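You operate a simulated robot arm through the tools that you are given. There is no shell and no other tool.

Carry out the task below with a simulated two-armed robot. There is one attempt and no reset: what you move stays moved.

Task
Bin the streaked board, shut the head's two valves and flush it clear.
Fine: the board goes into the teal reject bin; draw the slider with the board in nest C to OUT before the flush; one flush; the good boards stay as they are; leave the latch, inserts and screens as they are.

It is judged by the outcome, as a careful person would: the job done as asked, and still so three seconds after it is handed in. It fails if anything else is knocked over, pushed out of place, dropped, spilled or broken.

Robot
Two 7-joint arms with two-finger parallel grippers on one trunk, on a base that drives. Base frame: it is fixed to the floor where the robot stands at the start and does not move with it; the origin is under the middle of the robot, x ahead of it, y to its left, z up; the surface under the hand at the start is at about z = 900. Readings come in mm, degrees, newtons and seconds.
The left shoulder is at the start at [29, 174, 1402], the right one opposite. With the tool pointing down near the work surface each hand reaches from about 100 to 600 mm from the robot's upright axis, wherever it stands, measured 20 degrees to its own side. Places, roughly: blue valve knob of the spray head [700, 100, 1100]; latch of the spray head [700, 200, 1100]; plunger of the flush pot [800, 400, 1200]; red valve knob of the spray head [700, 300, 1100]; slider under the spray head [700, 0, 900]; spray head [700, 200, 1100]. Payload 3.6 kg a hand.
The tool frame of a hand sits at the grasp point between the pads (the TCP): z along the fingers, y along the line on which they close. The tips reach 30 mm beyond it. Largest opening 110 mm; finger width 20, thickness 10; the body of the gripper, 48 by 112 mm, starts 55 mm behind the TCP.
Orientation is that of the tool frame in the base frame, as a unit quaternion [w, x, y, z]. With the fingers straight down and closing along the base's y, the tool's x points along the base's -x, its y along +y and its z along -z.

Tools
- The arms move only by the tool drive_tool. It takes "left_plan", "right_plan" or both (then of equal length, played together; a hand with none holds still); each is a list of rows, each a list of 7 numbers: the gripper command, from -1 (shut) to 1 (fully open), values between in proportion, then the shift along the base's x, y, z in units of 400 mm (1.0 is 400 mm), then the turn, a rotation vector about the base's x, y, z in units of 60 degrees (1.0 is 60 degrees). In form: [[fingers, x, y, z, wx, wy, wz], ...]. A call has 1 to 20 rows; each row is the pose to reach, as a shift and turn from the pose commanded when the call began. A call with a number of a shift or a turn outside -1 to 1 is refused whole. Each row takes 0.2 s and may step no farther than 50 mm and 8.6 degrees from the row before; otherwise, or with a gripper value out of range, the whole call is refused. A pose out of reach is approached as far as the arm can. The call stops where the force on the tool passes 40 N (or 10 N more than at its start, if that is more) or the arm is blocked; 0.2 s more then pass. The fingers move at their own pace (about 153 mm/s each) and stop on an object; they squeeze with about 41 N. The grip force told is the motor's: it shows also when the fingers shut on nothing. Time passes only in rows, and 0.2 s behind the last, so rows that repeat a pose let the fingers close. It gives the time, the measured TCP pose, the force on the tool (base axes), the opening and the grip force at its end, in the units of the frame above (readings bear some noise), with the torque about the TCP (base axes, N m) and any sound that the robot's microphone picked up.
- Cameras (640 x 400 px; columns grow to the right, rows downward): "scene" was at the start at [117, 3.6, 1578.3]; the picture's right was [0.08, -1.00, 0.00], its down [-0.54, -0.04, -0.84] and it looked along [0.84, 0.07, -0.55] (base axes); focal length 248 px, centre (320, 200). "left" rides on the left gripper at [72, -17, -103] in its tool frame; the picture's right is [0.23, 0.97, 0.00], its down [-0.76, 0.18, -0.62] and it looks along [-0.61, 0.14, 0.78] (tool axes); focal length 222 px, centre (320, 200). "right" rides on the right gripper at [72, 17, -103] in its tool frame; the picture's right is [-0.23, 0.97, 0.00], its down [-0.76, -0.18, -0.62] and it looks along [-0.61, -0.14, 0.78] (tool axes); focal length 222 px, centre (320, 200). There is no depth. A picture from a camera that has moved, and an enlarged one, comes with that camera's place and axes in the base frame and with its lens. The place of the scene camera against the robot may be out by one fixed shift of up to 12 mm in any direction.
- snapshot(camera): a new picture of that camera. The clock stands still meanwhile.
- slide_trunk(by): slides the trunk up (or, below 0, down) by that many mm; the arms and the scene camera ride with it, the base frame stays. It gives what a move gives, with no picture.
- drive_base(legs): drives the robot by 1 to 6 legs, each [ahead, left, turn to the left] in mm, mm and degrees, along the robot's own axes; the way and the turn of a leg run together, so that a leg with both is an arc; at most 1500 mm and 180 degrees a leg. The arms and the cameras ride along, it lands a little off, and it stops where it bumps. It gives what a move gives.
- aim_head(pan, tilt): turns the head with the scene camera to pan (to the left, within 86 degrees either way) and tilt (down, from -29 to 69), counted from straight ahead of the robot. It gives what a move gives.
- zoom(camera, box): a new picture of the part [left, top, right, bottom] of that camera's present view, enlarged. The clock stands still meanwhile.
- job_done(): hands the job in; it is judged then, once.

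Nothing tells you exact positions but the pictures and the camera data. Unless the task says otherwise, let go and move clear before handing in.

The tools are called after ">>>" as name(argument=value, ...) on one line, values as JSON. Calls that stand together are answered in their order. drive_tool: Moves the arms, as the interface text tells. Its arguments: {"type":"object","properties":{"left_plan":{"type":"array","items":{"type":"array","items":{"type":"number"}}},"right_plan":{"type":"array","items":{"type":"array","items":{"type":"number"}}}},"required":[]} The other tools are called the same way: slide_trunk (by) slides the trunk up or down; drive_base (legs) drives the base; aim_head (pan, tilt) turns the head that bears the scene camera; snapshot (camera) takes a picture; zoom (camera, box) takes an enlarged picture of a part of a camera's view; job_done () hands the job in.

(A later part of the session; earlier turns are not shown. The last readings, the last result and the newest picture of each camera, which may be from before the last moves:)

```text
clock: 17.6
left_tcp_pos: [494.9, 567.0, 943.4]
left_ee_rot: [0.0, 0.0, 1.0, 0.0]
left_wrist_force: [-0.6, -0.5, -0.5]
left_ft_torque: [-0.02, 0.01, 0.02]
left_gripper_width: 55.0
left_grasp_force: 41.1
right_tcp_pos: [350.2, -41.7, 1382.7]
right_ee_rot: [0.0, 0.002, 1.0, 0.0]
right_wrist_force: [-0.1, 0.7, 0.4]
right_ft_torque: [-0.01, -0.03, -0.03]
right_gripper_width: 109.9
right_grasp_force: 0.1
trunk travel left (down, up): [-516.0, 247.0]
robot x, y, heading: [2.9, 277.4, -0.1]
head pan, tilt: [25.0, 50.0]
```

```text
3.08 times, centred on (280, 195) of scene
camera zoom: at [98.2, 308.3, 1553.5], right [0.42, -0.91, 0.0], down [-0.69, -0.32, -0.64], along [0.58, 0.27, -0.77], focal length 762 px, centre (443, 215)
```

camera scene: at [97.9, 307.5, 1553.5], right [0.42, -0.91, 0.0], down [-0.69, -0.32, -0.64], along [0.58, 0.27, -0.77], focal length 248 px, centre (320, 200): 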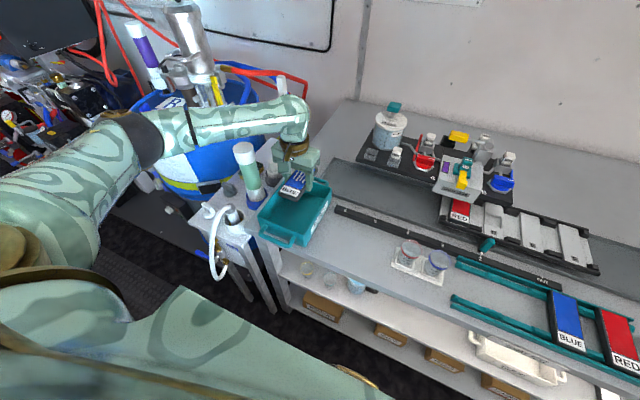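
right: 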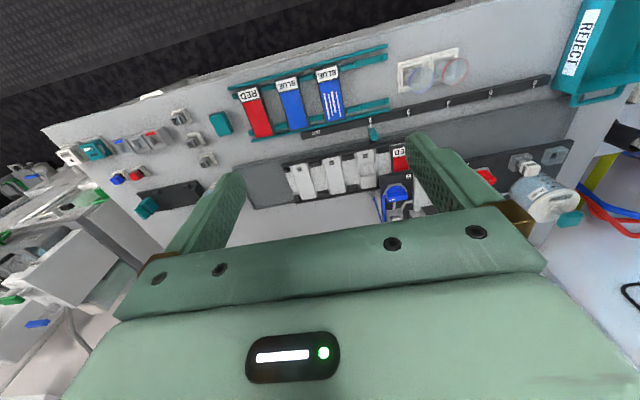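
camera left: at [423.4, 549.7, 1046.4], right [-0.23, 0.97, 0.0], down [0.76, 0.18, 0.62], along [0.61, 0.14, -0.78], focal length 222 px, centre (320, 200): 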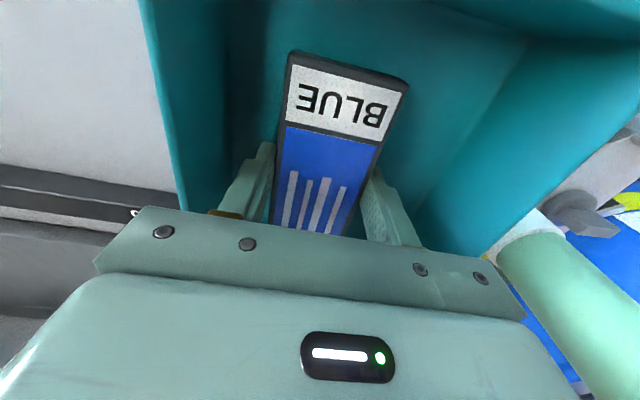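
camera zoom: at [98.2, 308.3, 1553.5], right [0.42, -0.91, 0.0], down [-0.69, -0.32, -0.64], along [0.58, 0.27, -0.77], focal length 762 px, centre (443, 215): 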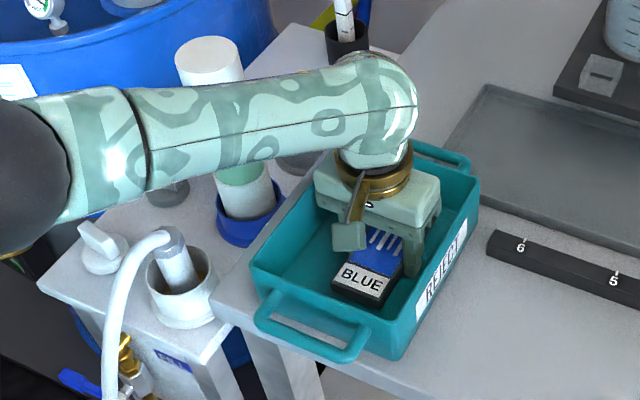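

The board is inside the bin, just above the floor. I'll lower a few mm more and open the fingers.

>>> drive_tool(left_plan=[[-1, 0, 0, -0.0075, 0, 0, 0], [-1, 0, 0, -0.015, 0, 0, 0], [0.1, 0, 0, -0.015, 0, 0, 0], [0.3, 0, 0, -0.015, 0, 0, 0], [0.4, 0, 0, -0.015, 0, 0, 0]])

>>> snapshot(camera="left")

```text
clock: 18.8
left_tcp_pos: [495.8, 567.7, 938.4]
left_ee_rot: [0.0, 0.0, 1.0, 0.0]
left_wrist_force: [0.4, 0.1, 0.5]
left_ft_torque: [-0.03, -0.02, 0.0]
left_gripper_width: 77.2
left_grasp_force: 0.0
right_tcp_pos: [350.8, -41.9, 1383.1]
right_ee_rot: [0.001, 0.002, 1.0, 0.0]
right_wrist_force: [0.3, 0.0, -0.2]
right_ft_torque: [-0.02, -0.01, -0.01]
right_gripper_width: 110.1
right_grasp_force: 0.1
trunk travel left (down, up): [-516.0, 247.0]
robot x, y, heading: [0.9, 280.6, 0.1]
head pan, tilt: [25.0, 50.0]
```

```text
taken
camera left: at [423.2, 549.4, 1040.4], right [-0.23, 0.97, 0.0], down [0.76, 0.18, 0.62], along [0.61, 0.14, -0.78], focal length 222 px, centre (320, 200)
```

left: 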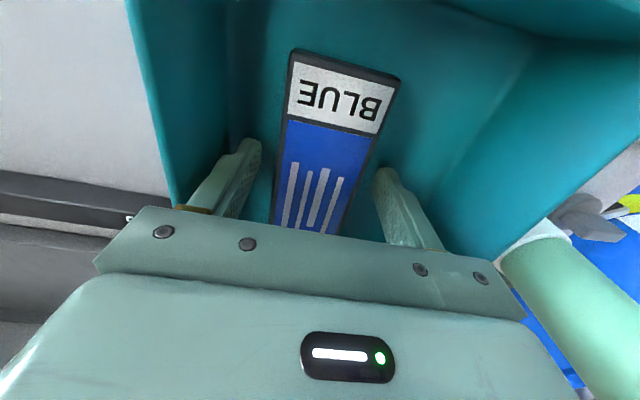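

The board lies flat in the bin. Withdrawing the hand straight up, then back to the right.

>>> drive_tool(left_plan=[[0.4, 0, 0, 0.05, 0, 0, 0], [0.4, 0, 0, 0.15, 0, 0, 0], [0.4, 0, 0, 0.25, 0, 0, 0], [0.4, 0, 0, 0.35, 0, 0, 0], [0.4, 0, -0.05, 0.45, 0, 0, 0], [0.4, 0, -0.15, 0.5, 0, 0, 0], [0.4, -0.03, -0.26, 0.52, 0, 0, 0], [0.4, -0.05, -0.37, 0.53, 0, 0, 0]])

>>> snapshot(camera="scene")

>>> snapshot(camera="left")

>>> zoom(camera="scene", box=[350, 90, 550, 215])

```text
clock: 20.6
left_tcp_pos: [475.1, 419.8, 1149.1]
left_ee_rot: [0.0, 0.0, 1.0, 0.0]
left_wrist_force: [-0.1, 0.0, -0.1]
left_ft_torque: [0.02, -0.01, 0.01]
left_gripper_width: 76.7
left_grasp_force: 0.1
right_tcp_pos: [349.6, -42.3, 1383.1]
right_ee_rot: [0.0, 0.002, 1.0, 0.001]
right_wrist_force: [-0.3, 0.0, -0.5]
right_ft_torque: [0.0, 0.04, 0.02]
right_gripper_width: 110.0
right_grasp_force: 0.1
trunk travel left (down, up): [-516.0, 247.0]
robot x, y, heading: [2.4, 281.6, 0.1]
head pan, tilt: [25.0, 50.0]
```

```text
taken
camera scene: at [98.1, 306.5, 1553.5], right [0.42, -0.91, 0.0], down [-0.69, -0.32, -0.64], along [0.58, 0.27, -0.77], focal length 248 px, centre (320, 200)
```

scene: 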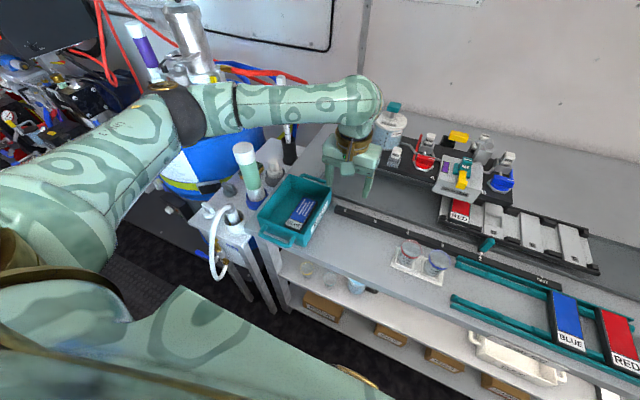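

```text
taken
camera left: at [403.1, 401.2, 1252.3], right [-0.23, 0.97, 0.0], down [0.76, 0.18, 0.62], along [0.61, 0.14, -0.78], focal length 222 px, centre (320, 200)
```

left: 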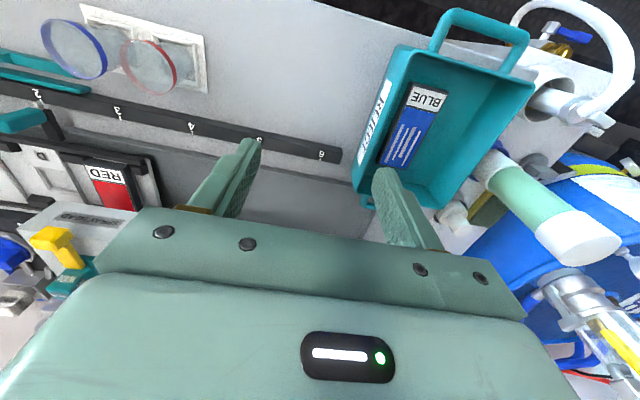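

```text
3.20 times, centred on (450, 152) of scene
camera zoom: at [98.1, 306.5, 1553.5], right [0.42, -0.91, 0.0], down [-0.69, -0.32, -0.64], along [0.58, 0.27, -0.77], focal length 793 px, centre (-96, 352)
```

zoom: 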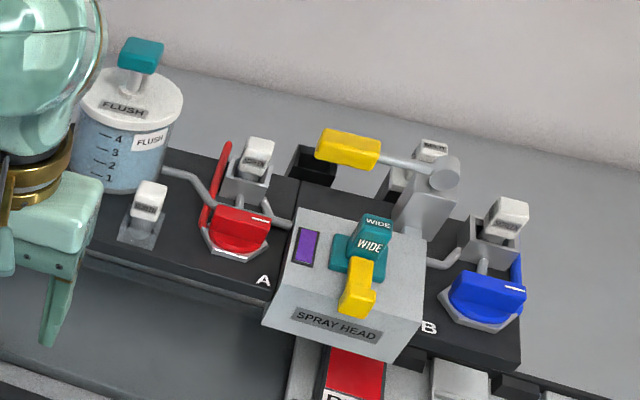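

The streaked board is in the bin and the hand is clear. The knobs are at x≈740, so I need to be closer: I'll raise the left hand a bit, then drive ahead carefully.

>>> drive_tool(left_plan=[[0.4, -0.03, -0.1, 0.08, 0, 0, 0], [0.4, -0.06, -0.2, 0.16, 0, 0, 0], [0.4, -0.1, -0.3, 0.22, 0, 0, 0]])

>>> drive_base(legs=[[60, 0, 0]])

>>> aim_head(pan=0, tilt=45)

>>> snapshot(camera="scene")

```text
refused: row 1 steps farther than a row can; nothing moved
```

```text
clock: 21.6
left_tcp_pos: [532.5, 419.7, 1150.5]
left_ee_rot: [0.001, 0.0, 1.0, 0.0]
left_wrist_force: [0.4, 0.8, 0.2]
left_ft_torque: [-0.03, 0.02, 0.0]
left_gripper_width: 77.0
left_grasp_force: 0.0
right_tcp_pos: [405.9, -41.9, 1383.8]
right_ee_rot: [0.001, 0.003, 1.0, 0.0]
right_wrist_force: [0.2, 0.5, -0.4]
right_ft_torque: [-0.02, -0.02, 0.0]
right_gripper_width: 110.1
right_grasp_force: 0.0
trunk travel left (down, up): [-516.0, 247.0]
robot x, y, heading: [61.4, 278.4, -0.1]
head pan, tilt: [25.0, 50.0]
```

```text
clock: 22.4
left_tcp_pos: [534.1, 420.8, 1149.2]
left_ee_rot: [0.001, 0.001, 1.0, 0.001]
left_wrist_force: [-1.1, -0.4, 0.1]
left_ft_torque: [-0.01, 0.01, 0.03]
left_gripper_width: 76.9
left_grasp_force: 0.0
right_tcp_pos: [407.2, -40.9, 1383.5]
right_ee_rot: [0.0, 0.003, 1.0, 0.001]
right_wrist_force: [0.1, 0.0, 0.1]
right_ft_torque: [-0.01, 0.0, 0.0]
right_gripper_width: 109.8
right_grasp_force: 0.2
trunk travel left (down, up): [-516.0, 247.0]
robot x, y, heading: [60.0, 280.4, 0.1]
head pan, tilt: [0.0, 45.0]
```

```text
taken
camera scene: at [167.7, 275.8, 1560.5], right [0.0, -1.0, 0.0], down [-0.71, 0.0, -0.71], along [0.71, 0.0, -0.71], focal length 248 px, centre (320, 200)
```

scene: 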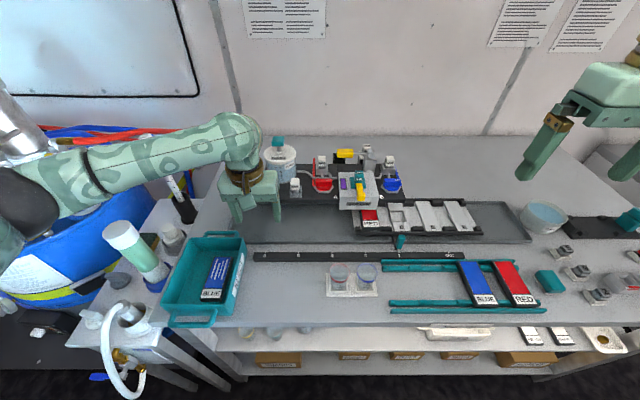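

Robot is now at x≈60 with no bump. Red knob ≈[750, 268], blue ≈[750, 50]. I'll move the left hand up over toward the red knob for a close look.

>>> drive_tool(left_plan=[[0.4, 0, 0, 0.1, 0, 0, 0], [0.4, 0.06, -0.1, 0.1, 0, 0, 0], [0.4, 0.12, -0.2, 0.1, 0, 0, 0], [0.4, 0.18, -0.3, 0.1, 0, 0, 0], [0.4, 0.25, -0.38, 0.08, 0, 0, 0], [0.4, 0.2625, -0.4425, 0.075, 0, 0, 0]])

>>> snapshot(camera="left")

>>> snapshot(camera="scene")

```text
clock: 23.8
left_tcp_pos: [630.2, 264.1, 1177.7]
left_ee_rot: [0.0, 0.001, 1.0, -0.001]
left_wrist_force: [-0.4, -0.3, -0.3]
left_ft_torque: [-0.05, 0.03, 0.0]
left_gripper_width: 76.9
left_grasp_force: 0.0
left hand out of reach, approached as far as the arm can: row 6
right_tcp_pos: [409.7, -38.6, 1384.7]
right_ee_rot: [0.0, 0.003, 1.0, -0.001]
right_wrist_force: [-0.4, 0.5, 0.9]
right_ft_torque: [-0.05, 0.0, 0.02]
right_gripper_width: 109.9
right_grasp_force: 0.0
trunk travel left (down, up): [-516.0, 247.0]
robot x, y, heading: [55.7, 281.6, 0.0]
head pan, tilt: [0.0, 45.0]
```

```text
taken
camera left: at [557.8, 245.7, 1279.8], right [-0.23, 0.97, 0.0], down [0.76, 0.18, 0.62], along [0.61, 0.14, -0.78], focal length 222 px, centre (320, 200)
```

left: 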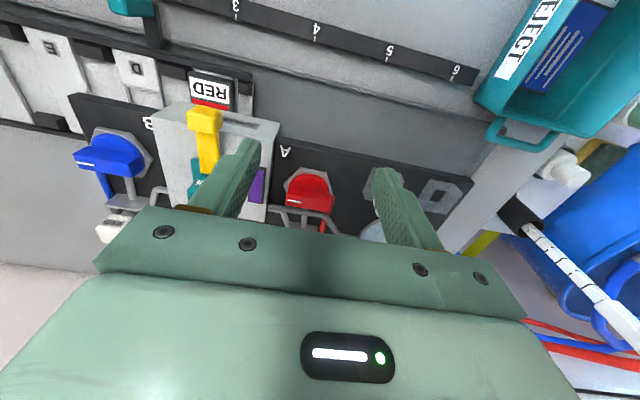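

```text
taken
camera scene: at [169.3, 279.1, 1560.4], right [0.0, -1.0, 0.0], down [-0.71, 0.0, -0.71], along [0.71, 0.0, -0.71], focal length 248 px, centre (320, 200)
```

scene: 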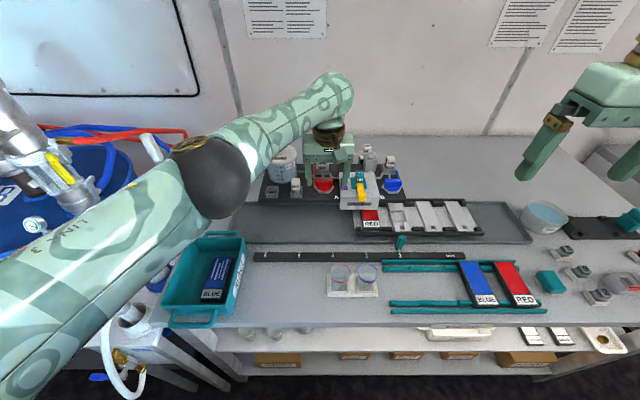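

The left arm is at its limit here with the tool down, so I need to be about 100 mm closer. I'll retract the hand first, then drive ahead a little.

>>> drive_tool(left_plan=[[0.4, -0.05, 0, 0.08, 0, 0, 0], [0.4, -0.15, 0, 0.12, 0, 0, 0], [0.4, -0.25, 0, 0.14, 0, 0, 0], [0.4, -0.35, 0, 0.14, 0, 0, 0]])

>>> drive_base(legs=[[50, 0, 0]])

```text
clock: 24.8
left_tcp_pos: [487.9, 260.8, 1234.6]
left_ee_rot: [0.0, 0.0, 1.0, -0.001]
left_wrist_force: [-0.4, -1.0, 0.4]
left_ft_torque: [0.01, -0.04, 0.0]
left_gripper_width: 77.3
left_grasp_force: 0.1
right_tcp_pos: [407.2, -42.0, 1382.7]
right_ee_rot: [0.001, 0.003, 1.0, 0.001]
right_wrist_force: [0.2, 0.4, -1.1]
right_ft_torque: [0.02, -0.03, 0.01]
right_gripper_width: 110.1
right_grasp_force: 0.0
trunk travel left (down, up): [-516.0, 247.0]
robot x, y, heading: [56.9, 279.3, -0.2]
head pan, tilt: [0.0, 45.0]
```

```text
clock: 25.8
left_tcp_pos: [533.6, 260.5, 1236.0]
left_ee_rot: [0.003, 0.002, 1.0, 0.0]
left_wrist_force: [0.2, 1.1, 0.3]
left_ft_torque: [0.0, -0.02, 0.01]
left_gripper_width: 76.5
left_grasp_force: 0.1
right_tcp_pos: [453.7, -42.1, 1384.4]
right_ee_rot: [0.002, 0.003, 1.0, 0.001]
right_wrist_force: [0.4, -1.3, 0.2]
right_ft_torque: [0.03, 0.0, 0.0]
right_gripper_width: 109.7
right_grasp_force: 0.1
trunk travel left (down, up): [-516.0, 247.0]
robot x, y, heading: [105.3, 281.2, -0.1]
head pan, tilt: [0.0, 45.0]
```

No bump at x≈105. Another 50 mm ahead.

>>> drive_base(legs=[[50, 0, 0]])

>>> snapshot(camera="scene")

```text
clock: 26.9
left_tcp_pos: [587.1, 258.2, 1232.7]
left_ee_rot: [-0.001, 0.002, 1.0, -0.001]
left_wrist_force: [-0.3, 0.2, -0.6]
left_ft_torque: [0.0, 0.04, 0.0]
left_gripper_width: 77.0
left_grasp_force: 0.0
right_tcp_pos: [506.3, -42.0, 1379.5]
right_ee_rot: [-0.002, 0.004, 1.0, 0.0]
right_wrist_force: [0.5, -0.1, -0.1]
right_ft_torque: [0.0, 0.04, 0.01]
right_gripper_width: 109.8
right_grasp_force: 0.1
trunk travel left (down, up): [-516.0, 247.0]
robot x, y, heading: [150.2, 280.2, 0.1]
head pan, tilt: [0.0, 45.0]
stopped in leg 1: the robot was blocked; the commanded pose is now the measured one
```

```text
taken
camera scene: at [267.5, 275.3, 1560.1], right [0.0, -1.0, 0.0], down [-0.71, 0.0, -0.7], along [0.7, 0.0, -0.71], focal length 248 px, centre (320, 200)
```

scene: 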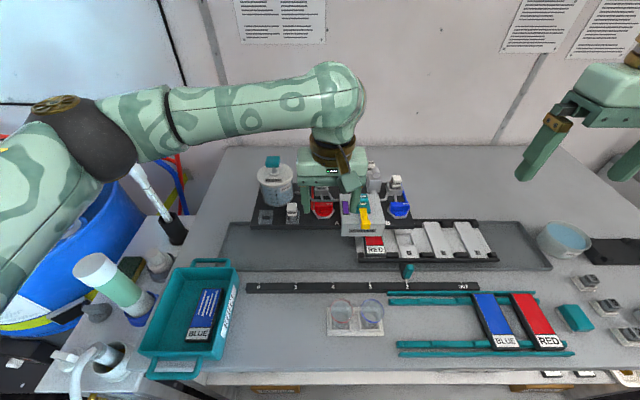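

The base touched something at x≈154 (bench front). I'll back off slightly and turn right 30°, which swings the left shoulder forward and gives reach to the red knob and plunger.

>>> drive_base(legs=[[-30, 0, 0]])

>>> drive_base(legs=[[0, 0, -15]])

>>> snapshot(camera="scene")

```text
clock: 27.7
left_tcp_pos: [555.0, 258.8, 1233.3]
left_ee_rot: [-0.001, 0.003, 1.0, -0.001]
left_wrist_force: [0.1, -0.7, -0.3]
left_ft_torque: [-0.02, -0.01, 0.01]
left_gripper_width: 76.9
left_grasp_force: 0.1
right_tcp_pos: [475.9, -41.4, 1381.3]
right_ee_rot: [-0.003, 0.004, 1.0, 0.001]
right_wrist_force: [0.6, -0.5, -0.7]
right_ft_torque: [0.01, -0.03, 0.02]
right_gripper_width: 110.1
right_grasp_force: 0.1
trunk travel left (down, up): [-516.0, 247.0]
robot x, y, heading: [123.6, 275.4, -0.2]
head pan, tilt: [0.0, 45.0]
```

```text
clock: 29.0
left_tcp_pos: [533.6, 148.9, 1234.0]
left_ee_rot: [0.0, 0.131, 0.991, 0.0]
left_wrist_force: [-1.4, -0.1, -0.3]
left_ft_torque: [0.03, 0.0, 0.0]
left_gripper_width: 76.9
left_grasp_force: 0.1
right_tcp_pos: [376.5, -122.0, 1382.4]
right_ee_rot: [-0.001, 0.135, 0.991, 0.001]
right_wrist_force: [-1.0, -0.3, -0.6]
right_ft_torque: [-0.01, -0.01, 0.02]
right_gripper_width: 110.1
right_grasp_force: 0.0
trunk travel left (down, up): [-516.0, 247.0]
robot x, y, heading: [129.9, 279.0, -15.3]
head pan, tilt: [0.0, 45.0]
```

```text
taken
camera scene: at [229.5, 248.9, 1560.5], right [-0.26, -0.96, 0.0], down [-0.68, 0.19, -0.71], along [0.68, -0.19, -0.71], focal length 248 px, centre (320, 200)
```

scene: 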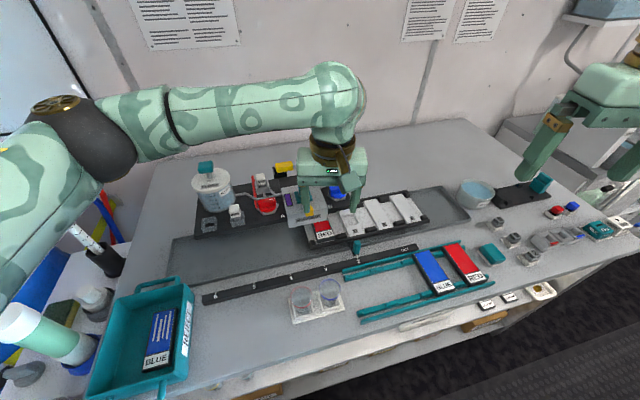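

No bump while turning. Turning another 17° to the right.

>>> drive_base(legs=[[0, 0, -17]])

>>> aim_head(pan=30, tilt=40)

>>> snapshot(camera="scene")

```text
clock: 30.4
left_tcp_pos: [477.1, 34.2, 1233.8]
left_ee_rot: [0.0, 0.278, 0.961, 0.0]
left_wrist_force: [0.5, -0.5, 0.5]
left_ft_torque: [-0.01, 0.0, 0.0]
left_gripper_width: 76.9
left_grasp_force: 0.1
right_tcp_pos: [248.5, -178.0, 1383.0]
right_ee_rot: [0.0, 0.28, 0.96, 0.001]
right_wrist_force: [0.4, 0.0, 0.4]
right_ft_torque: [0.02, 0.01, 0.01]
right_gripper_width: 110.0
right_grasp_force: 0.2
trunk travel left (down, up): [-516.0, 247.0]
robot x, y, heading: [121.5, 281.0, -32.5]
head pan, tilt: [0.0, 45.0]
```

```text
clock: 31.3
left_tcp_pos: [475.8, 34.1, 1233.1]
left_ee_rot: [0.0, 0.278, 0.961, 0.0]
left_wrist_force: [-0.7, 0.7, -0.1]
left_ft_torque: [0.01, 0.0, 0.03]
left_gripper_width: 77.1
left_grasp_force: 0.1
right_tcp_pos: [247.8, -177.9, 1382.2]
right_ee_rot: [-0.001, 0.28, 0.96, 0.001]
right_wrist_force: [0.3, -0.4, -0.3]
right_ft_torque: [0.0, 0.02, 0.0]
right_gripper_width: 110.0
right_grasp_force: 0.2
trunk travel left (down, up): [-516.0, 247.0]
robot x, y, heading: [125.6, 279.5, -32.3]
head pan, tilt: [30.0, 40.0]
```

```text
taken
camera scene: at [233.9, 261.0, 1567.7], right [-0.04, -1.0, 0.0], down [-0.64, 0.03, -0.77], along [0.77, -0.03, -0.64], focal length 248 px, centre (320, 200)
```

scene: 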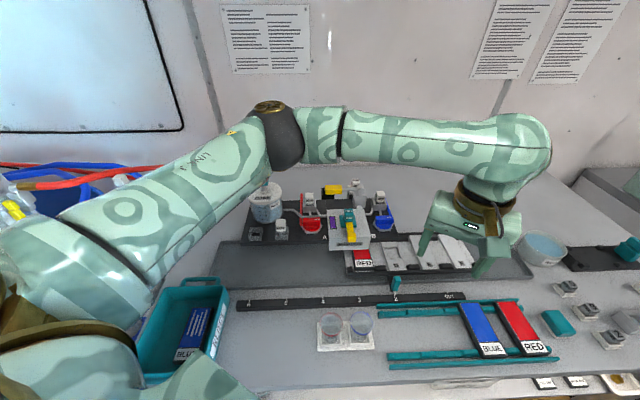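

The robot now stands at [124, 280] heading -32°, bringing red knob and plunger in reach of the left arm. I'll bring the left hand to a viewing spot near the red knob.

>>> drive_tool(left_plan=[[0.4, 0.044, 0.095, 0, 0, 0, 0], [0.4, 0.089, 0.19, 0, 0, 0, 0], [0.4, 0.133, 0.285, 0, 0, 0, 0], [0.4, 0.177, 0.38, 0, 0, 0, 0], [0.4, 0.221, 0.475, 0, 0, 0, 0], [0.4, 0.266, 0.57, 0, 0, 0, 0], [0.4, 0.31, 0.665, 0, 0, 0, 0], [0.4, 0.38, 0.67, -0.075, 0, 0, 0], [0.4, 0.445, 0.67, -0.15, 0, 0, 0], [0.4, 0.445, 0.67, -0.15, 0, 0, 0]])

>>> snapshot(camera="left")

>>> snapshot(camera="scene")

```text
clock: 33.5
left_tcp_pos: [654.4, 303.1, 1174.9]
left_ee_rot: [0.001, 0.278, 0.96, 0.0]
left_wrist_force: [-0.4, 0.4, -0.3]
left_ft_torque: [-0.01, 0.01, 0.01]
left_gripper_width: 77.4
left_grasp_force: 0.1
right_tcp_pos: [246.8, -177.7, 1382.1]
right_ee_rot: [0.0, 0.28, 0.96, 0.002]
right_wrist_force: [0.1, 0.3, 1.0]
right_ft_torque: [0.02, 0.01, 0.01]
right_gripper_width: 110.1
right_grasp_force: 0.0
trunk travel left (down, up): [-516.0, 247.0]
robot x, y, heading: [120.4, 284.0, -32.4]
head pan, tilt: [30.0, 40.0]
```

```text
taken
camera left: at [584.9, 326.6, 1276.8], right [0.33, 0.94, 0.0], down [0.74, -0.26, 0.62], along [0.59, -0.21, -0.78], focal length 222 px, centre (320, 200)
```

left: 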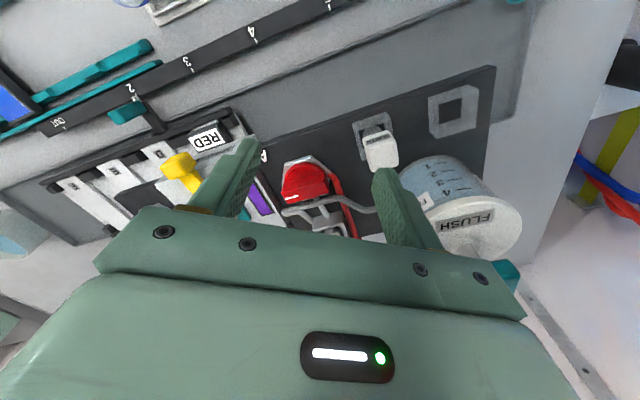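

```text
taken
camera scene: at [232.9, 261.7, 1567.8], right [-0.04, -1.0, 0.0], down [-0.64, 0.03, -0.77], along [0.77, -0.03, -0.64], focal length 248 px, centre (320, 200)
```

scene: 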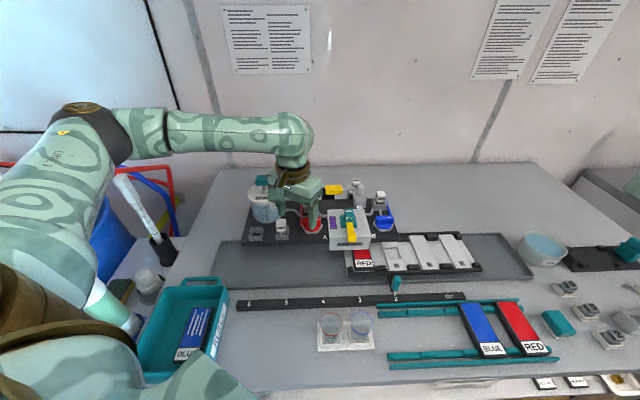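

I'll zoom on the red knob in both views and on the scene's whole head to triangulate heights.

>>> zoom(camera="left", box=[240, 120, 440, 245])

>>> zoom(camera="scene", box=[240, 165, 410, 271])

```text
3.20 times, centred on (340, 182) of left
camera zoom: at [584.9, 326.6, 1276.8], right [0.33, 0.94, 0.0], down [0.74, -0.26, 0.62], along [0.59, -0.21, -0.78], focal length 711 px, centre (256, 256)
```

zoom: 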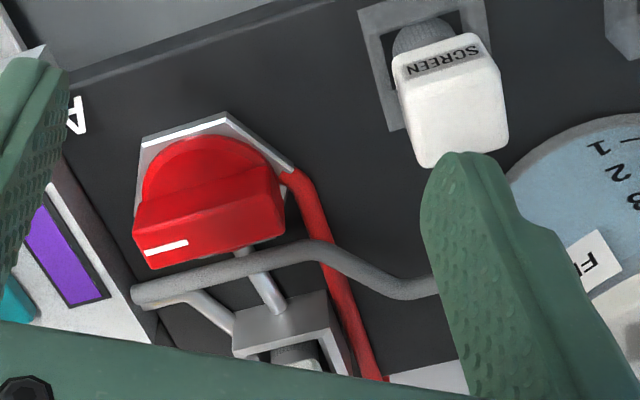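

```text
3.76 times, centred on (325, 218) of scene
camera zoom: at [232.9, 261.7, 1567.8], right [-0.04, -1.0, 0.0], down [-0.64, 0.03, -0.77], along [0.77, -0.03, -0.64], focal length 933 px, centre (301, 132)
```

zoom: 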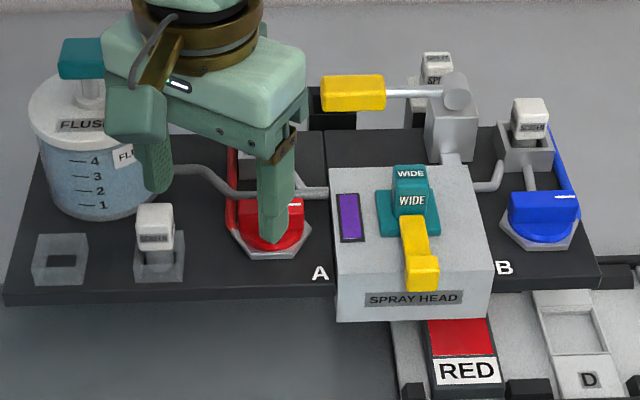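

Knob bar: I estimate centre ≈[711, 264], top z≈1092, about 15 mm thick (x) and 52 mm long (y). To grip its long faces I need the fingers closing along x, so I'll rotate the left hand about the vertical toward +90° yaw, in place and high.

>>> drive_tool(left_plan=[[0.4, 0, 0, 0.03, 0, 0, 0.136], [0.4, 0, 0, 0.06, 0, 0, 0.272], [0.4, 0, 0, 0.06, 0, 0, 0.408], [0.4, 0, 0, 0.06, 0, 0, 0.544], [0.4, 0, 0, 0.06, 0, 0, 0.68]])

>>> drive_tool(left_plan=[[0.2, 0, 0, 0, 0, 0, 0.136], [0.0, 0, 0, 0, 0, 0, 0.272], [-0.2, 0, 0, 0, 0, 0, 0.408], [-0.2, 0, 0, 0, 0, 0, 0.544], [-0.2, 0, 0, 0, 0, 0, 0.68]])

```text
clock: 34.7
left_tcp_pos: [655.3, 302.8, 1198.5]
left_ee_rot: [0.001, -0.076, 0.997, 0.0]
left_wrist_force: [-0.8, -0.1, -0.1]
left_ft_torque: [-0.01, 0.01, -0.01]
left_gripper_width: 77.0
left_grasp_force: 0.1
right_tcp_pos: [248.3, -179.8, 1384.0]
right_ee_rot: [0.0, 0.28, 0.96, 0.001]
right_wrist_force: [0.1, 0.1, -0.1]
right_ft_torque: [-0.01, 0.02, 0.03]
right_gripper_width: 110.0
right_grasp_force: 0.1
trunk travel left (down, up): [-516.0, 247.0]
robot x, y, heading: [126.6, 277.6, -32.4]
head pan, tilt: [30.0, 40.0]
```

```text
clock: 35.9
left_tcp_pos: [654.1, 302.2, 1196.1]
left_ee_rot: [0.0, -0.419, 0.908, 0.001]
left_wrist_force: [0.8, -0.4, 0.2]
left_ft_torque: [0.03, -0.02, 0.0]
left_gripper_width: 44.3
left_grasp_force: 0.1
right_tcp_pos: [248.6, -179.2, 1382.4]
right_ee_rot: [-0.001, 0.279, 0.96, 0.001]
right_wrist_force: [-0.3, 0.1, 0.3]
right_ft_torque: [-0.03, -0.01, 0.01]
right_gripper_width: 110.1
right_grasp_force: 0.1
trunk travel left (down, up): [-516.0, 247.0]
robot x, y, heading: [125.9, 280.7, -32.4]
head pan, tilt: [30.0, 40.0]
```

Rotation works. I'll finish the rotation to +90° and shift toward the knob, keeping high, then look.

>>> drive_tool(left_plan=[[-0.2, 0.02, -0.01, 0, 0, 0, 0.135], [-0.2, 0.05, -0.03, 0, 0, 0, 0.27], [-0.2, 0.08, -0.05, 0, 0, 0, 0.405], [-0.2, 0.11, -0.07, 0, 0, 0, 0.54], [-0.2, 0.14, -0.095, 0, 0, 0, 0.675], [-0.2, 0.14, -0.095, 0, 0, 0, 0.675]])

>>> snapshot(camera="left")

>>> zoom(camera="scene", box=[220, 100, 420, 271])

```text
clock: 37.3
left_tcp_pos: [711.1, 264.3, 1198.3]
left_ee_rot: [0.001, -0.706, 0.708, -0.001]
left_wrist_force: [-0.5, 0.5, 0.5]
left_ft_torque: [0.0, 0.0, -0.01]
left_gripper_width: 43.8
left_grasp_force: 0.0
right_tcp_pos: [247.7, -178.0, 1382.3]
right_ee_rot: [0.0, 0.279, 0.96, 0.0]
right_wrist_force: [0.0, 1.3, 0.6]
right_ft_torque: [-0.03, 0.0, 0.02]
right_gripper_width: 110.0
right_grasp_force: 0.0
trunk travel left (down, up): [-516.0, 247.0]
robot x, y, heading: [127.7, 279.8, -32.2]
head pan, tilt: [30.0, 40.0]
```

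```text
taken
camera left: at [728.2, 191.0, 1300.5], right [-0.97, -0.23, 0.0], down [-0.18, 0.76, 0.62], along [-0.14, 0.61, -0.78], focal length 222 px, centre (320, 200)
```

left: 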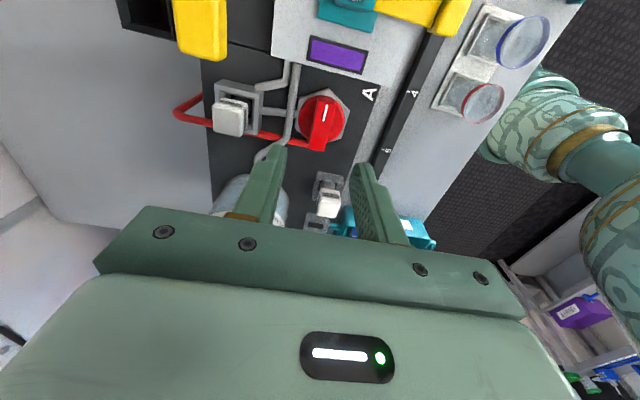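

```text
2.34 times, centred on (320, 186) of scene
camera zoom: at [233.8, 262.0, 1567.7], right [-0.04, -1.0, 0.0], down [-0.64, 0.03, -0.77], along [0.77, -0.03, -0.64], focal length 580 px, centre (320, 234)
```

zoom: 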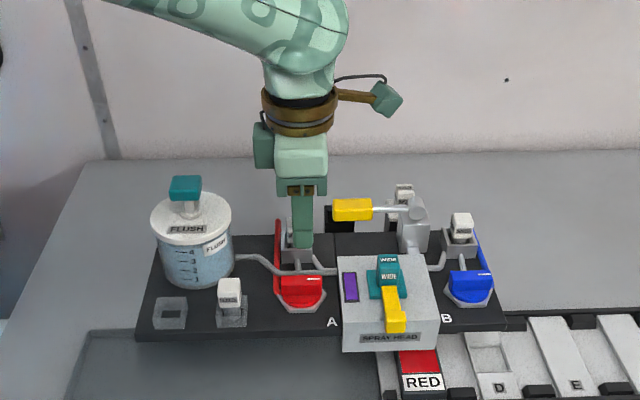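

Now a clear top-side view of the red knob. Zooming for precise centre.

>>> zoom(camera="left", box=[180, 50, 420, 200])

>>> zoom(camera="left", box=[270, 80, 366, 160])

```text
2.67 times, centred on (300, 125) of left
camera zoom: at [728.2, 191.0, 1300.5], right [-0.97, -0.23, 0.0], down [-0.18, 0.76, 0.62], along [-0.14, 0.61, -0.78], focal length 592 px, centre (373, 400)
```

zoom: 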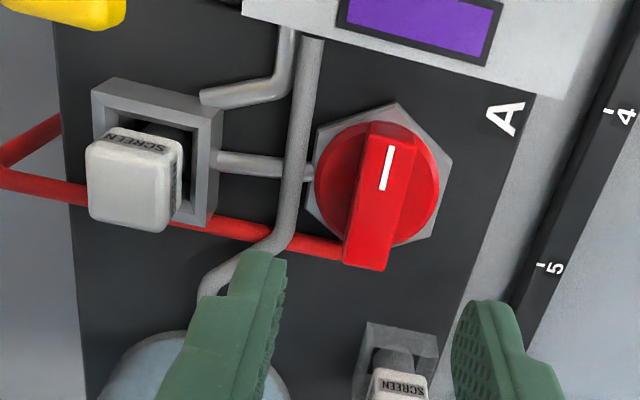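

```text
5.00 times, centred on (318, 120) of left
camera zoom: at [728.2, 191.0, 1300.5], right [-0.97, -0.23, 0.0], down [-0.18, 0.76, 0.62], along [-0.14, 0.61, -0.78], focal length 1111 px, centre (330, 600)
```

zoom: 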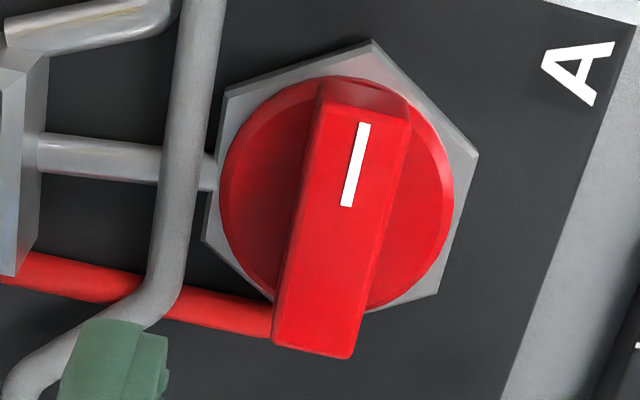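

The bar is clearly seen: centre ≈[709.6, 266], top z≈1094, disk top ≈1080. I'll narrow the fingers to ~34 mm and descend so the tips straddle the bar just above the disk.

>>> drive_tool(left_plan=[[-0.38, -0.0025, 0.003, -0.05, 0, 0, 0], [-0.38, -0.0025, 0.003, -0.12, 0, 0, 0], [-0.38, -0.0025, 0.003, -0.17, 0, 0, 0], [-0.38, -0.0025, 0.003, -0.2125, 0, 0, 0]])

>>> snapshot(camera="left")

>>> zoom(camera="scene", box=[260, 150, 370, 240])

```text
clock: 38.3
left_tcp_pos: [709.9, 265.7, 1110.9]
left_ee_rot: [0.0, -0.706, 0.708, 0.001]
left_wrist_force: [-0.2, -0.2, 1.2]
left_ft_torque: [-0.03, 0.01, -0.01]
left_gripper_width: 33.8
left_grasp_force: 0.0
right_tcp_pos: [249.3, -179.2, 1381.2]
right_ee_rot: [-0.001, 0.28, 0.96, 0.0]
right_wrist_force: [-0.3, 0.3, 0.8]
right_ft_torque: [0.0, -0.01, 0.03]
right_gripper_width: 110.0
right_grasp_force: 0.1
trunk travel left (down, up): [-516.0, 247.0]
robot x, y, heading: [121.0, 279.6, -32.2]
head pan, tilt: [30.0, 40.0]
```

```text
taken
camera left: at [727.4, 192.1, 1214.3], right [-0.97, -0.22, 0.0], down [-0.18, 0.76, 0.62], along [-0.14, 0.61, -0.78], focal length 222 px, centre (320, 200)
```

left: 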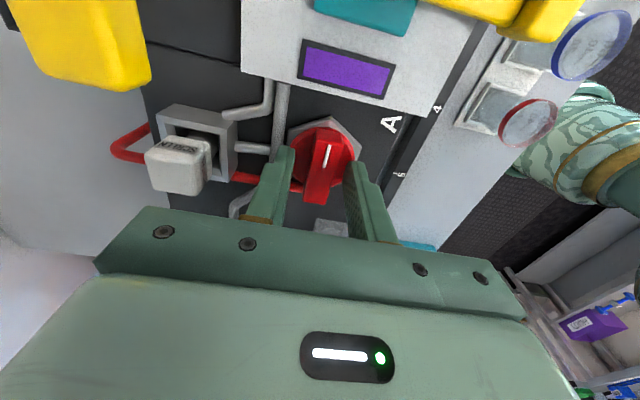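

```text
4.44 times, centred on (315, 195) of scene
camera zoom: at [234.3, 261.3, 1567.7], right [-0.04, -1.0, 0.0], down [-0.64, 0.03, -0.77], along [0.77, -0.03, -0.64], focal length 1101 px, centre (342, 222)
```

zoom: 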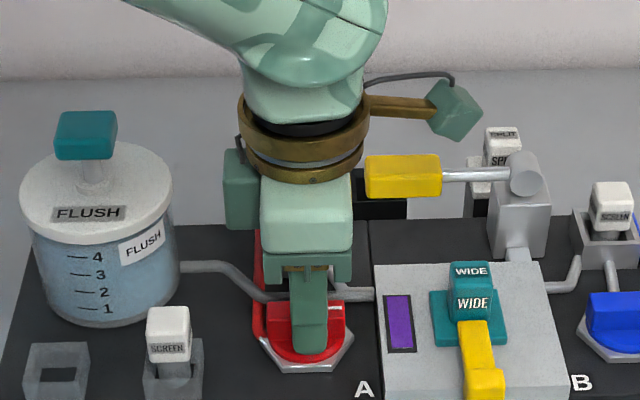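

Fingers straddle the red bar. Closing on it.

>>> drive_tool(left_plan=[[-0.6, 0, 0, 0, 0, 0, 0], [-1, 0, 0, 0, 0, 0, 0], [-1, 0, 0, 0, 0, 0, 0]])

>>> zoom(camera="left", box=[220, 80, 420, 240])

```text
clock: 39.1
left_tcp_pos: [709.5, 265.3, 1112.1]
left_ee_rot: [0.0, -0.706, 0.708, 0.001]
left_wrist_force: [-3.6, 0.3, -2.9]
left_ft_torque: [-0.23, 0.06, 0.09]
left_gripper_width: 17.1
left_grasp_force: 45.2
right_tcp_pos: [246.9, -178.5, 1382.6]
right_ee_rot: [-0.001, 0.28, 0.96, 0.001]
right_wrist_force: [0.0, 0.2, 0.7]
right_ft_torque: [-0.02, 0.0, -0.04]
right_gripper_width: 109.9
right_grasp_force: 0.0
trunk travel left (down, up): [-516.0, 247.0]
robot x, y, heading: [125.0, 282.2, -32.3]
head pan, tilt: [30.0, 40.0]
```

```text
2.50 times, centred on (320, 160) of left
camera zoom: at [726.3, 192.0, 1214.4], right [-0.97, -0.22, 0.0], down [-0.18, 0.76, 0.62], along [-0.14, 0.61, -0.78], focal length 555 px, centre (320, 300)
```

zoom: 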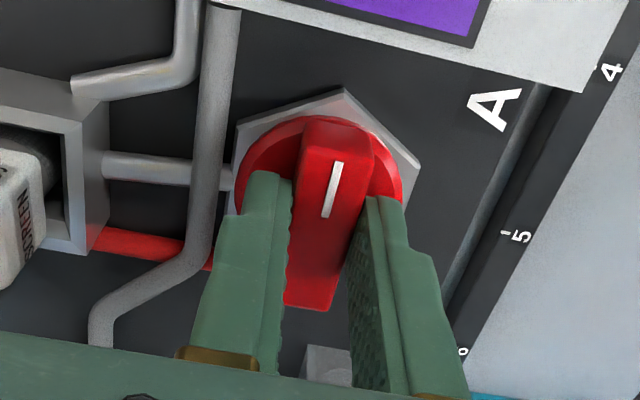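

Gripped (17 mm, 45 N). I'll try a small clockwise turn (about 8°) and feel the torque.

>>> drive_tool(left_plan=[[-1, 0, 0, 0, 0, 0, -0.05], [-1, 0, 0, 0, 0, 0, -0.1], [-1, 0, 0, 0, 0, 0, -0.14]])

>>> zoom(camera="left", box=[220, 80, 420, 240])

```text
clock: 39.9
left_tcp_pos: [709.6, 264.6, 1112.0]
left_ee_rot: [0.0, -0.652, 0.758, 0.001]
left_wrist_force: [-8.7, -2.9, -9.6]
left_ft_torque: [0.06, 0.2, 1.36]
left_gripper_width: 19.9
left_grasp_force: 44.6
right_tcp_pos: [247.7, -178.1, 1382.9]
right_ee_rot: [-0.001, 0.28, 0.96, 0.001]
right_wrist_force: [0.6, 0.1, -0.4]
right_ft_torque: [0.0, -0.02, -0.01]
right_gripper_width: 110.0
right_grasp_force: 0.2
trunk travel left (down, up): [-516.0, 247.0]
robot x, y, heading: [124.9, 280.0, -32.4]
head pan, tilt: [30.0, 40.0]
```

```text
2.50 times, centred on (320, 160) of left
camera zoom: at [715.6, 189.6, 1214.5], right [-1.0, -0.08, 0.0], down [-0.06, 0.78, 0.62], along [-0.05, 0.62, -0.78], focal length 555 px, centre (320, 300)
```

zoom: 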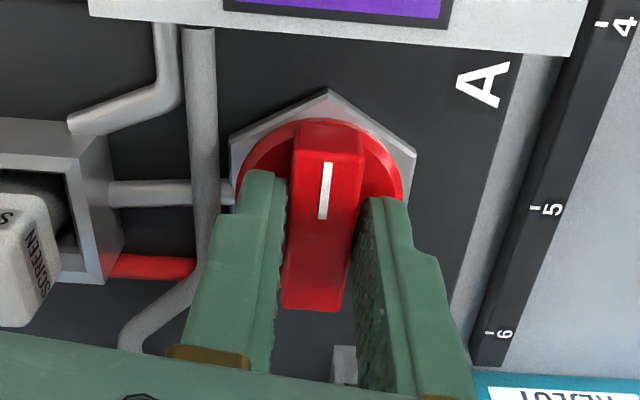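

Clockwise is blocked: the knob didn't move, torque rose to 1.4 N·m and the bar twisted in the fingers. I'll return to neutral and try a small counter-clockwise turn.

>>> drive_tool(left_plan=[[-1, 0, 0, 0, 0, 0, 0.07], [-1, 0, 0, 0, 0, 0, 0.14], [-1, 0, 0, 0, 0, 0, 0.14]])

>>> drive_tool(left_plan=[[-1, 0, 0, 0, 0, 0, 0.05], [-1, 0, 0, 0, 0, 0, 0.1], [-1, 0, 0, 0, 0, 0, 0.14]])

>>> zoom(camera="left", box=[220, 80, 420, 240])

```text
clock: 40.7
left_tcp_pos: [709.4, 265.3, 1111.9]
left_ee_rot: [0.001, -0.706, 0.708, 0.001]
left_wrist_force: [-9.4, 2.3, -9.5]
left_ft_torque: [0.39, 0.22, 0.06]
left_gripper_width: 17.2
left_grasp_force: 45.3
right_tcp_pos: [247.0, -178.0, 1381.9]
right_ee_rot: [0.0, 0.28, 0.96, 0.0]
right_wrist_force: [-0.3, -0.4, 0.3]
right_ft_torque: [-0.01, 0.0, -0.02]
right_gripper_width: 110.0
right_grasp_force: 0.0
trunk travel left (down, up): [-516.0, 247.0]
robot x, y, heading: [120.8, 281.1, -32.1]
head pan, tilt: [30.0, 40.0]
```

```text
clock: 41.4
left_tcp_pos: [710.3, 266.1, 1111.7]
left_ee_rot: [0.006, 0.744, -0.668, -0.006]
left_wrist_force: [-21.8, 4.9, 21.9]
left_ft_torque: [1.03, 0.19, 0.05]
left_gripper_width: 17.4
left_grasp_force: 45.2
left hand out of reach, approached as far as the arm can: row 2, 3
right_tcp_pos: [242.9, -176.1, 1383.6]
right_ee_rot: [0.001, 0.279, 0.96, 0.0]
right_wrist_force: [0.8, -0.5, 1.1]
right_ft_torque: [-0.02, 0.03, 0.01]
right_gripper_width: 109.9
right_grasp_force: 0.0
trunk travel left (down, up): [-516.0, 247.0]
robot x, y, heading: [124.1, 280.8, -31.9]
head pan, tilt: [30.0, 40.0]
stopped in row 3 (left hand): the force on the tool passed its limit at 45 N (the readings are from after the stop); the commanded pose is now the measured one
```

```text
2.50 times, centred on (320, 160) of left
camera zoom: at [736.5, 194.7, 1214.2], right [-0.94, -0.33, 0.02], down [-0.25, 0.74, 0.63], along [-0.22, 0.59, -0.78], focal length 555 px, centre (320, 300)
```

zoom: 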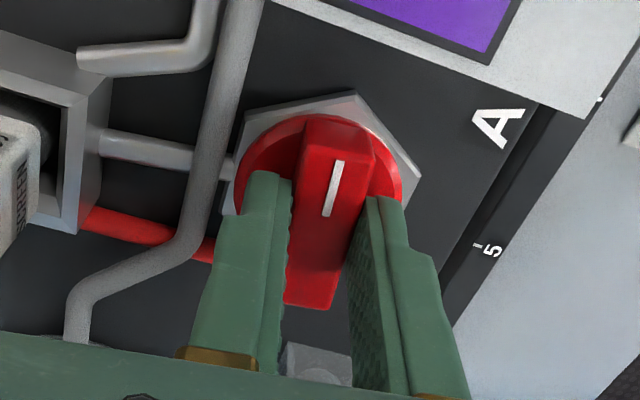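

Counter-clockwise the knob turned freely with the fingers (about 6°) until my wrist hit its joint limit, so the valves shut counter-clockwise from here. I'll release, lift, and re-approach with the hand turned 180° to have room for the turn.

>>> drive_tool(left_plan=[[-0.38, 0, 0, 0, 0, 0, 0], [-0.38, 0, 0, 0, 0, 0, 0], [-0.38, 0, 0, 0.06, 0, 0, 0], [-0.38, 0, 0, 0.14, 0, 0, 0], [-0.38, 0, 0, 0.22, 0, 0, 0]])

>>> snapshot(camera="left")

>>> zoom(camera="left", box=[220, 50, 420, 200])

```text
clock: 42.6
left_tcp_pos: [723.9, 263.7, 1196.6]
left_ee_rot: [0.007, 0.744, -0.668, -0.007]
left_wrist_force: [0.0, 0.1, 0.3]
left_ft_torque: [0.01, 0.01, 0.03]
left_gripper_width: 34.1
left_grasp_force: 0.0
left hand out of reach, approached as far as the arm can: row 4, 5
right_tcp_pos: [247.9, -178.1, 1382.3]
right_ee_rot: [0.0, 0.279, 0.96, 0.001]
right_wrist_force: [0.0, -0.2, 0.7]
right_ft_torque: [0.01, 0.02, 0.02]
right_gripper_width: 109.9
right_grasp_force: 0.0
trunk travel left (down, up): [-516.0, 247.0]
robot x, y, heading: [122.2, 280.7, -32.5]
head pan, tilt: [30.0, 40.0]
```

```text
taken
camera left: at [751.0, 193.3, 1298.2], right [-0.94, -0.33, 0.02], down [-0.25, 0.74, 0.63], along [-0.22, 0.59, -0.78], focal length 222 px, centre (320, 200)
```

left: 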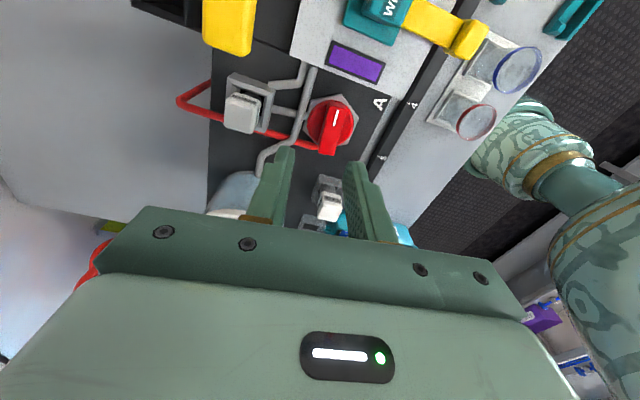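

```text
2.67 times, centred on (320, 125) of left
camera zoom: at [751.0, 193.3, 1298.2], right [-0.94, -0.33, 0.02], down [-0.25, 0.74, 0.63], along [-0.22, 0.59, -0.78], focal length 592 px, centre (320, 400)
```

zoom: 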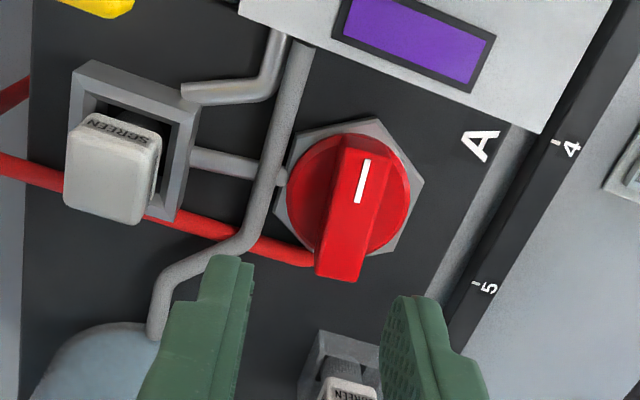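

The red knob shows a slight counter-clockwise turn. Now rotating the raised hand by 180° clockwise in three calls.

>>> drive_tool(left_plan=[[-0.38, -0.01, 0.01, 0, 0, 0, -0.142], [-0.38, -0.02, 0.02, 0, 0, 0, -0.284], [-0.38, -0.03, 0.03, 0, 0, 0, -0.426], [-0.38, -0.04, 0.03, 0, 0, 0, -0.568], [-0.38, -0.05, 0.03, 0, 0, 0, -0.71], [-0.38, -0.05, 0.03, 0, 0, 0, -0.852], [-0.38, -0.05, 0.03, 0, 0, 0, -0.99]])

>>> drive_tool(left_plan=[[-0.38, 0, 0, 0, 0, 0, -0.142], [-0.38, 0, 0, 0, 0, 0, -0.284], [-0.38, 0, 0, 0, 0, 0, -0.426], [-0.38, 0, 0, 0, 0, 0, -0.568], [-0.38, 0, 0, 0, 0, 0, -0.71], [-0.38, 0, 0, 0, 0, 0, -0.852], [-0.38, 0, 0, 0, 0, 0, -0.99]])

>>> drive_tool(left_plan=[[-0.38, 0, 0, 0, 0, 0, -0.142], [-0.38, 0, 0, 0, 0, 0, -0.284], [-0.38, 0, 0, 0, 0, 0, -0.426], [-0.38, 0, 0, 0, 0, 0, -0.568], [-0.38, 0, 0, 0, 0, 0, -0.71], [-0.38, 0, 0, 0, 0, 0, -0.852], [-0.38, 0, 0, 0, 0, 0, -0.99]])

>>> snapshot(camera="left")

>>> snapshot(camera="scene")

```text
clock: 44.2
left_tcp_pos: [704.0, 277.8, 1196.4]
left_ee_rot: [-0.001, -0.315, 0.949, 0.007]
left_wrist_force: [1.1, 0.0, -0.1]
left_ft_torque: [0.0, 0.04, -0.01]
left_gripper_width: 34.2
left_grasp_force: 0.1
right_tcp_pos: [248.1, -177.2, 1382.5]
right_ee_rot: [0.0, 0.28, 0.96, 0.0]
right_wrist_force: [-0.5, -0.5, -0.5]
right_ft_torque: [0.01, 0.03, 0.0]
right_gripper_width: 110.0
right_grasp_force: 0.2
trunk travel left (down, up): [-516.0, 247.0]
robot x, y, heading: [123.5, 281.0, -32.3]
head pan, tilt: [30.0, 40.0]
```

```text
clock: 45.8
left_tcp_pos: [704.5, 276.0, 1196.7]
left_ee_rot: [0.002, 0.197, 0.98, 0.008]
left_wrist_force: [-0.6, 0.5, -0.1]
left_ft_torque: [0.0, 0.0, -0.02]
left_gripper_width: 34.1
left_grasp_force: 0.1
right_tcp_pos: [248.3, -178.1, 1382.0]
right_ee_rot: [0.0, 0.28, 0.96, 0.0]
right_wrist_force: [0.5, -0.7, 0.5]
right_ft_torque: [-0.01, -0.01, 0.02]
right_gripper_width: 110.1
right_grasp_force: 0.0
trunk travel left (down, up): [-516.0, 247.0]
robot x, y, heading: [123.1, 280.7, -32.5]
head pan, tilt: [30.0, 40.0]
```

```text
clock: 47.4
left_tcp_pos: [705.8, 277.1, 1195.6]
left_ee_rot: [0.005, 0.656, 0.754, 0.005]
left_wrist_force: [0.0, 0.0, 0.7]
left_ft_torque: [-0.03, -0.01, -0.01]
left_gripper_width: 34.0
left_grasp_force: 0.1
right_tcp_pos: [247.1, -177.8, 1382.1]
right_ee_rot: [-0.001, 0.279, 0.96, 0.001]
right_wrist_force: [0.4, 0.0, -0.6]
right_ft_torque: [-0.02, -0.03, -0.02]
right_gripper_width: 109.7
right_grasp_force: 0.1
trunk travel left (down, up): [-516.0, 247.0]
robot x, y, heading: [124.3, 277.2, -32.1]
head pan, tilt: [30.0, 40.0]
```

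```text
taken
camera left: at [676.8, 345.2, 1297.7], right [0.93, 0.36, 0.01], down [0.27, -0.73, 0.63], along [0.24, -0.58, -0.78], focal length 222 px, centre (320, 200)
```

left: 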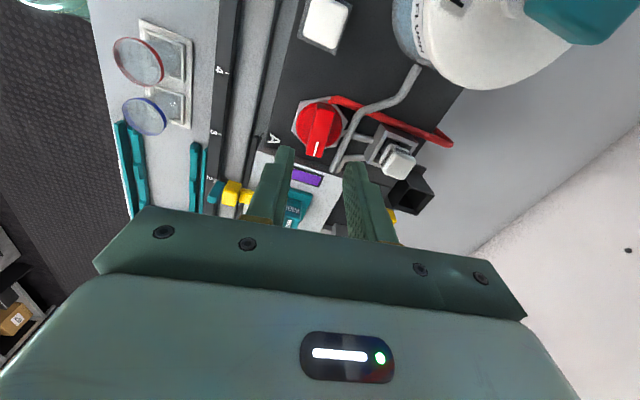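

```text
taken
camera scene: at [233.5, 261.4, 1567.7], right [-0.04, -1.0, 0.0], down [-0.64, 0.03, -0.77], along [0.77, -0.03, -0.64], focal length 248 px, centre (320, 200)
```

scene: 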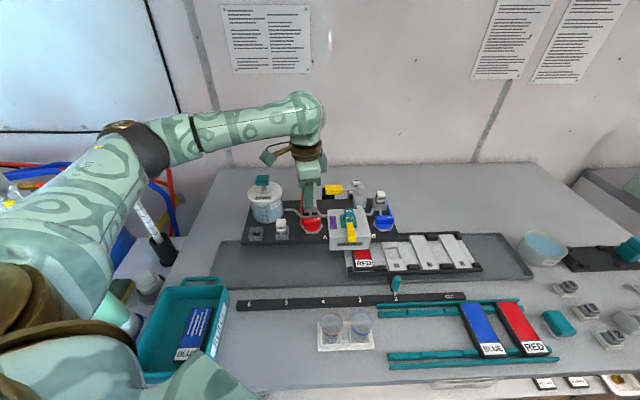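

Hand yaw is about -82° now. Zooming to measure the bar's angle and centre from this side.

>>> zoom(camera="left", box=[270, 80, 366, 160])

```text
5.00 times, centred on (318, 120) of left
camera zoom: at [676.8, 345.2, 1297.7], right [0.93, 0.36, 0.01], down [0.27, -0.73, 0.63], along [0.24, -0.58, -0.78], focal length 1111 px, centre (330, 600)
```

zoom: 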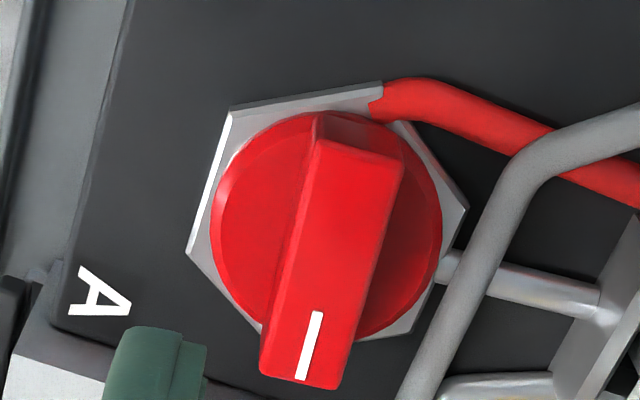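

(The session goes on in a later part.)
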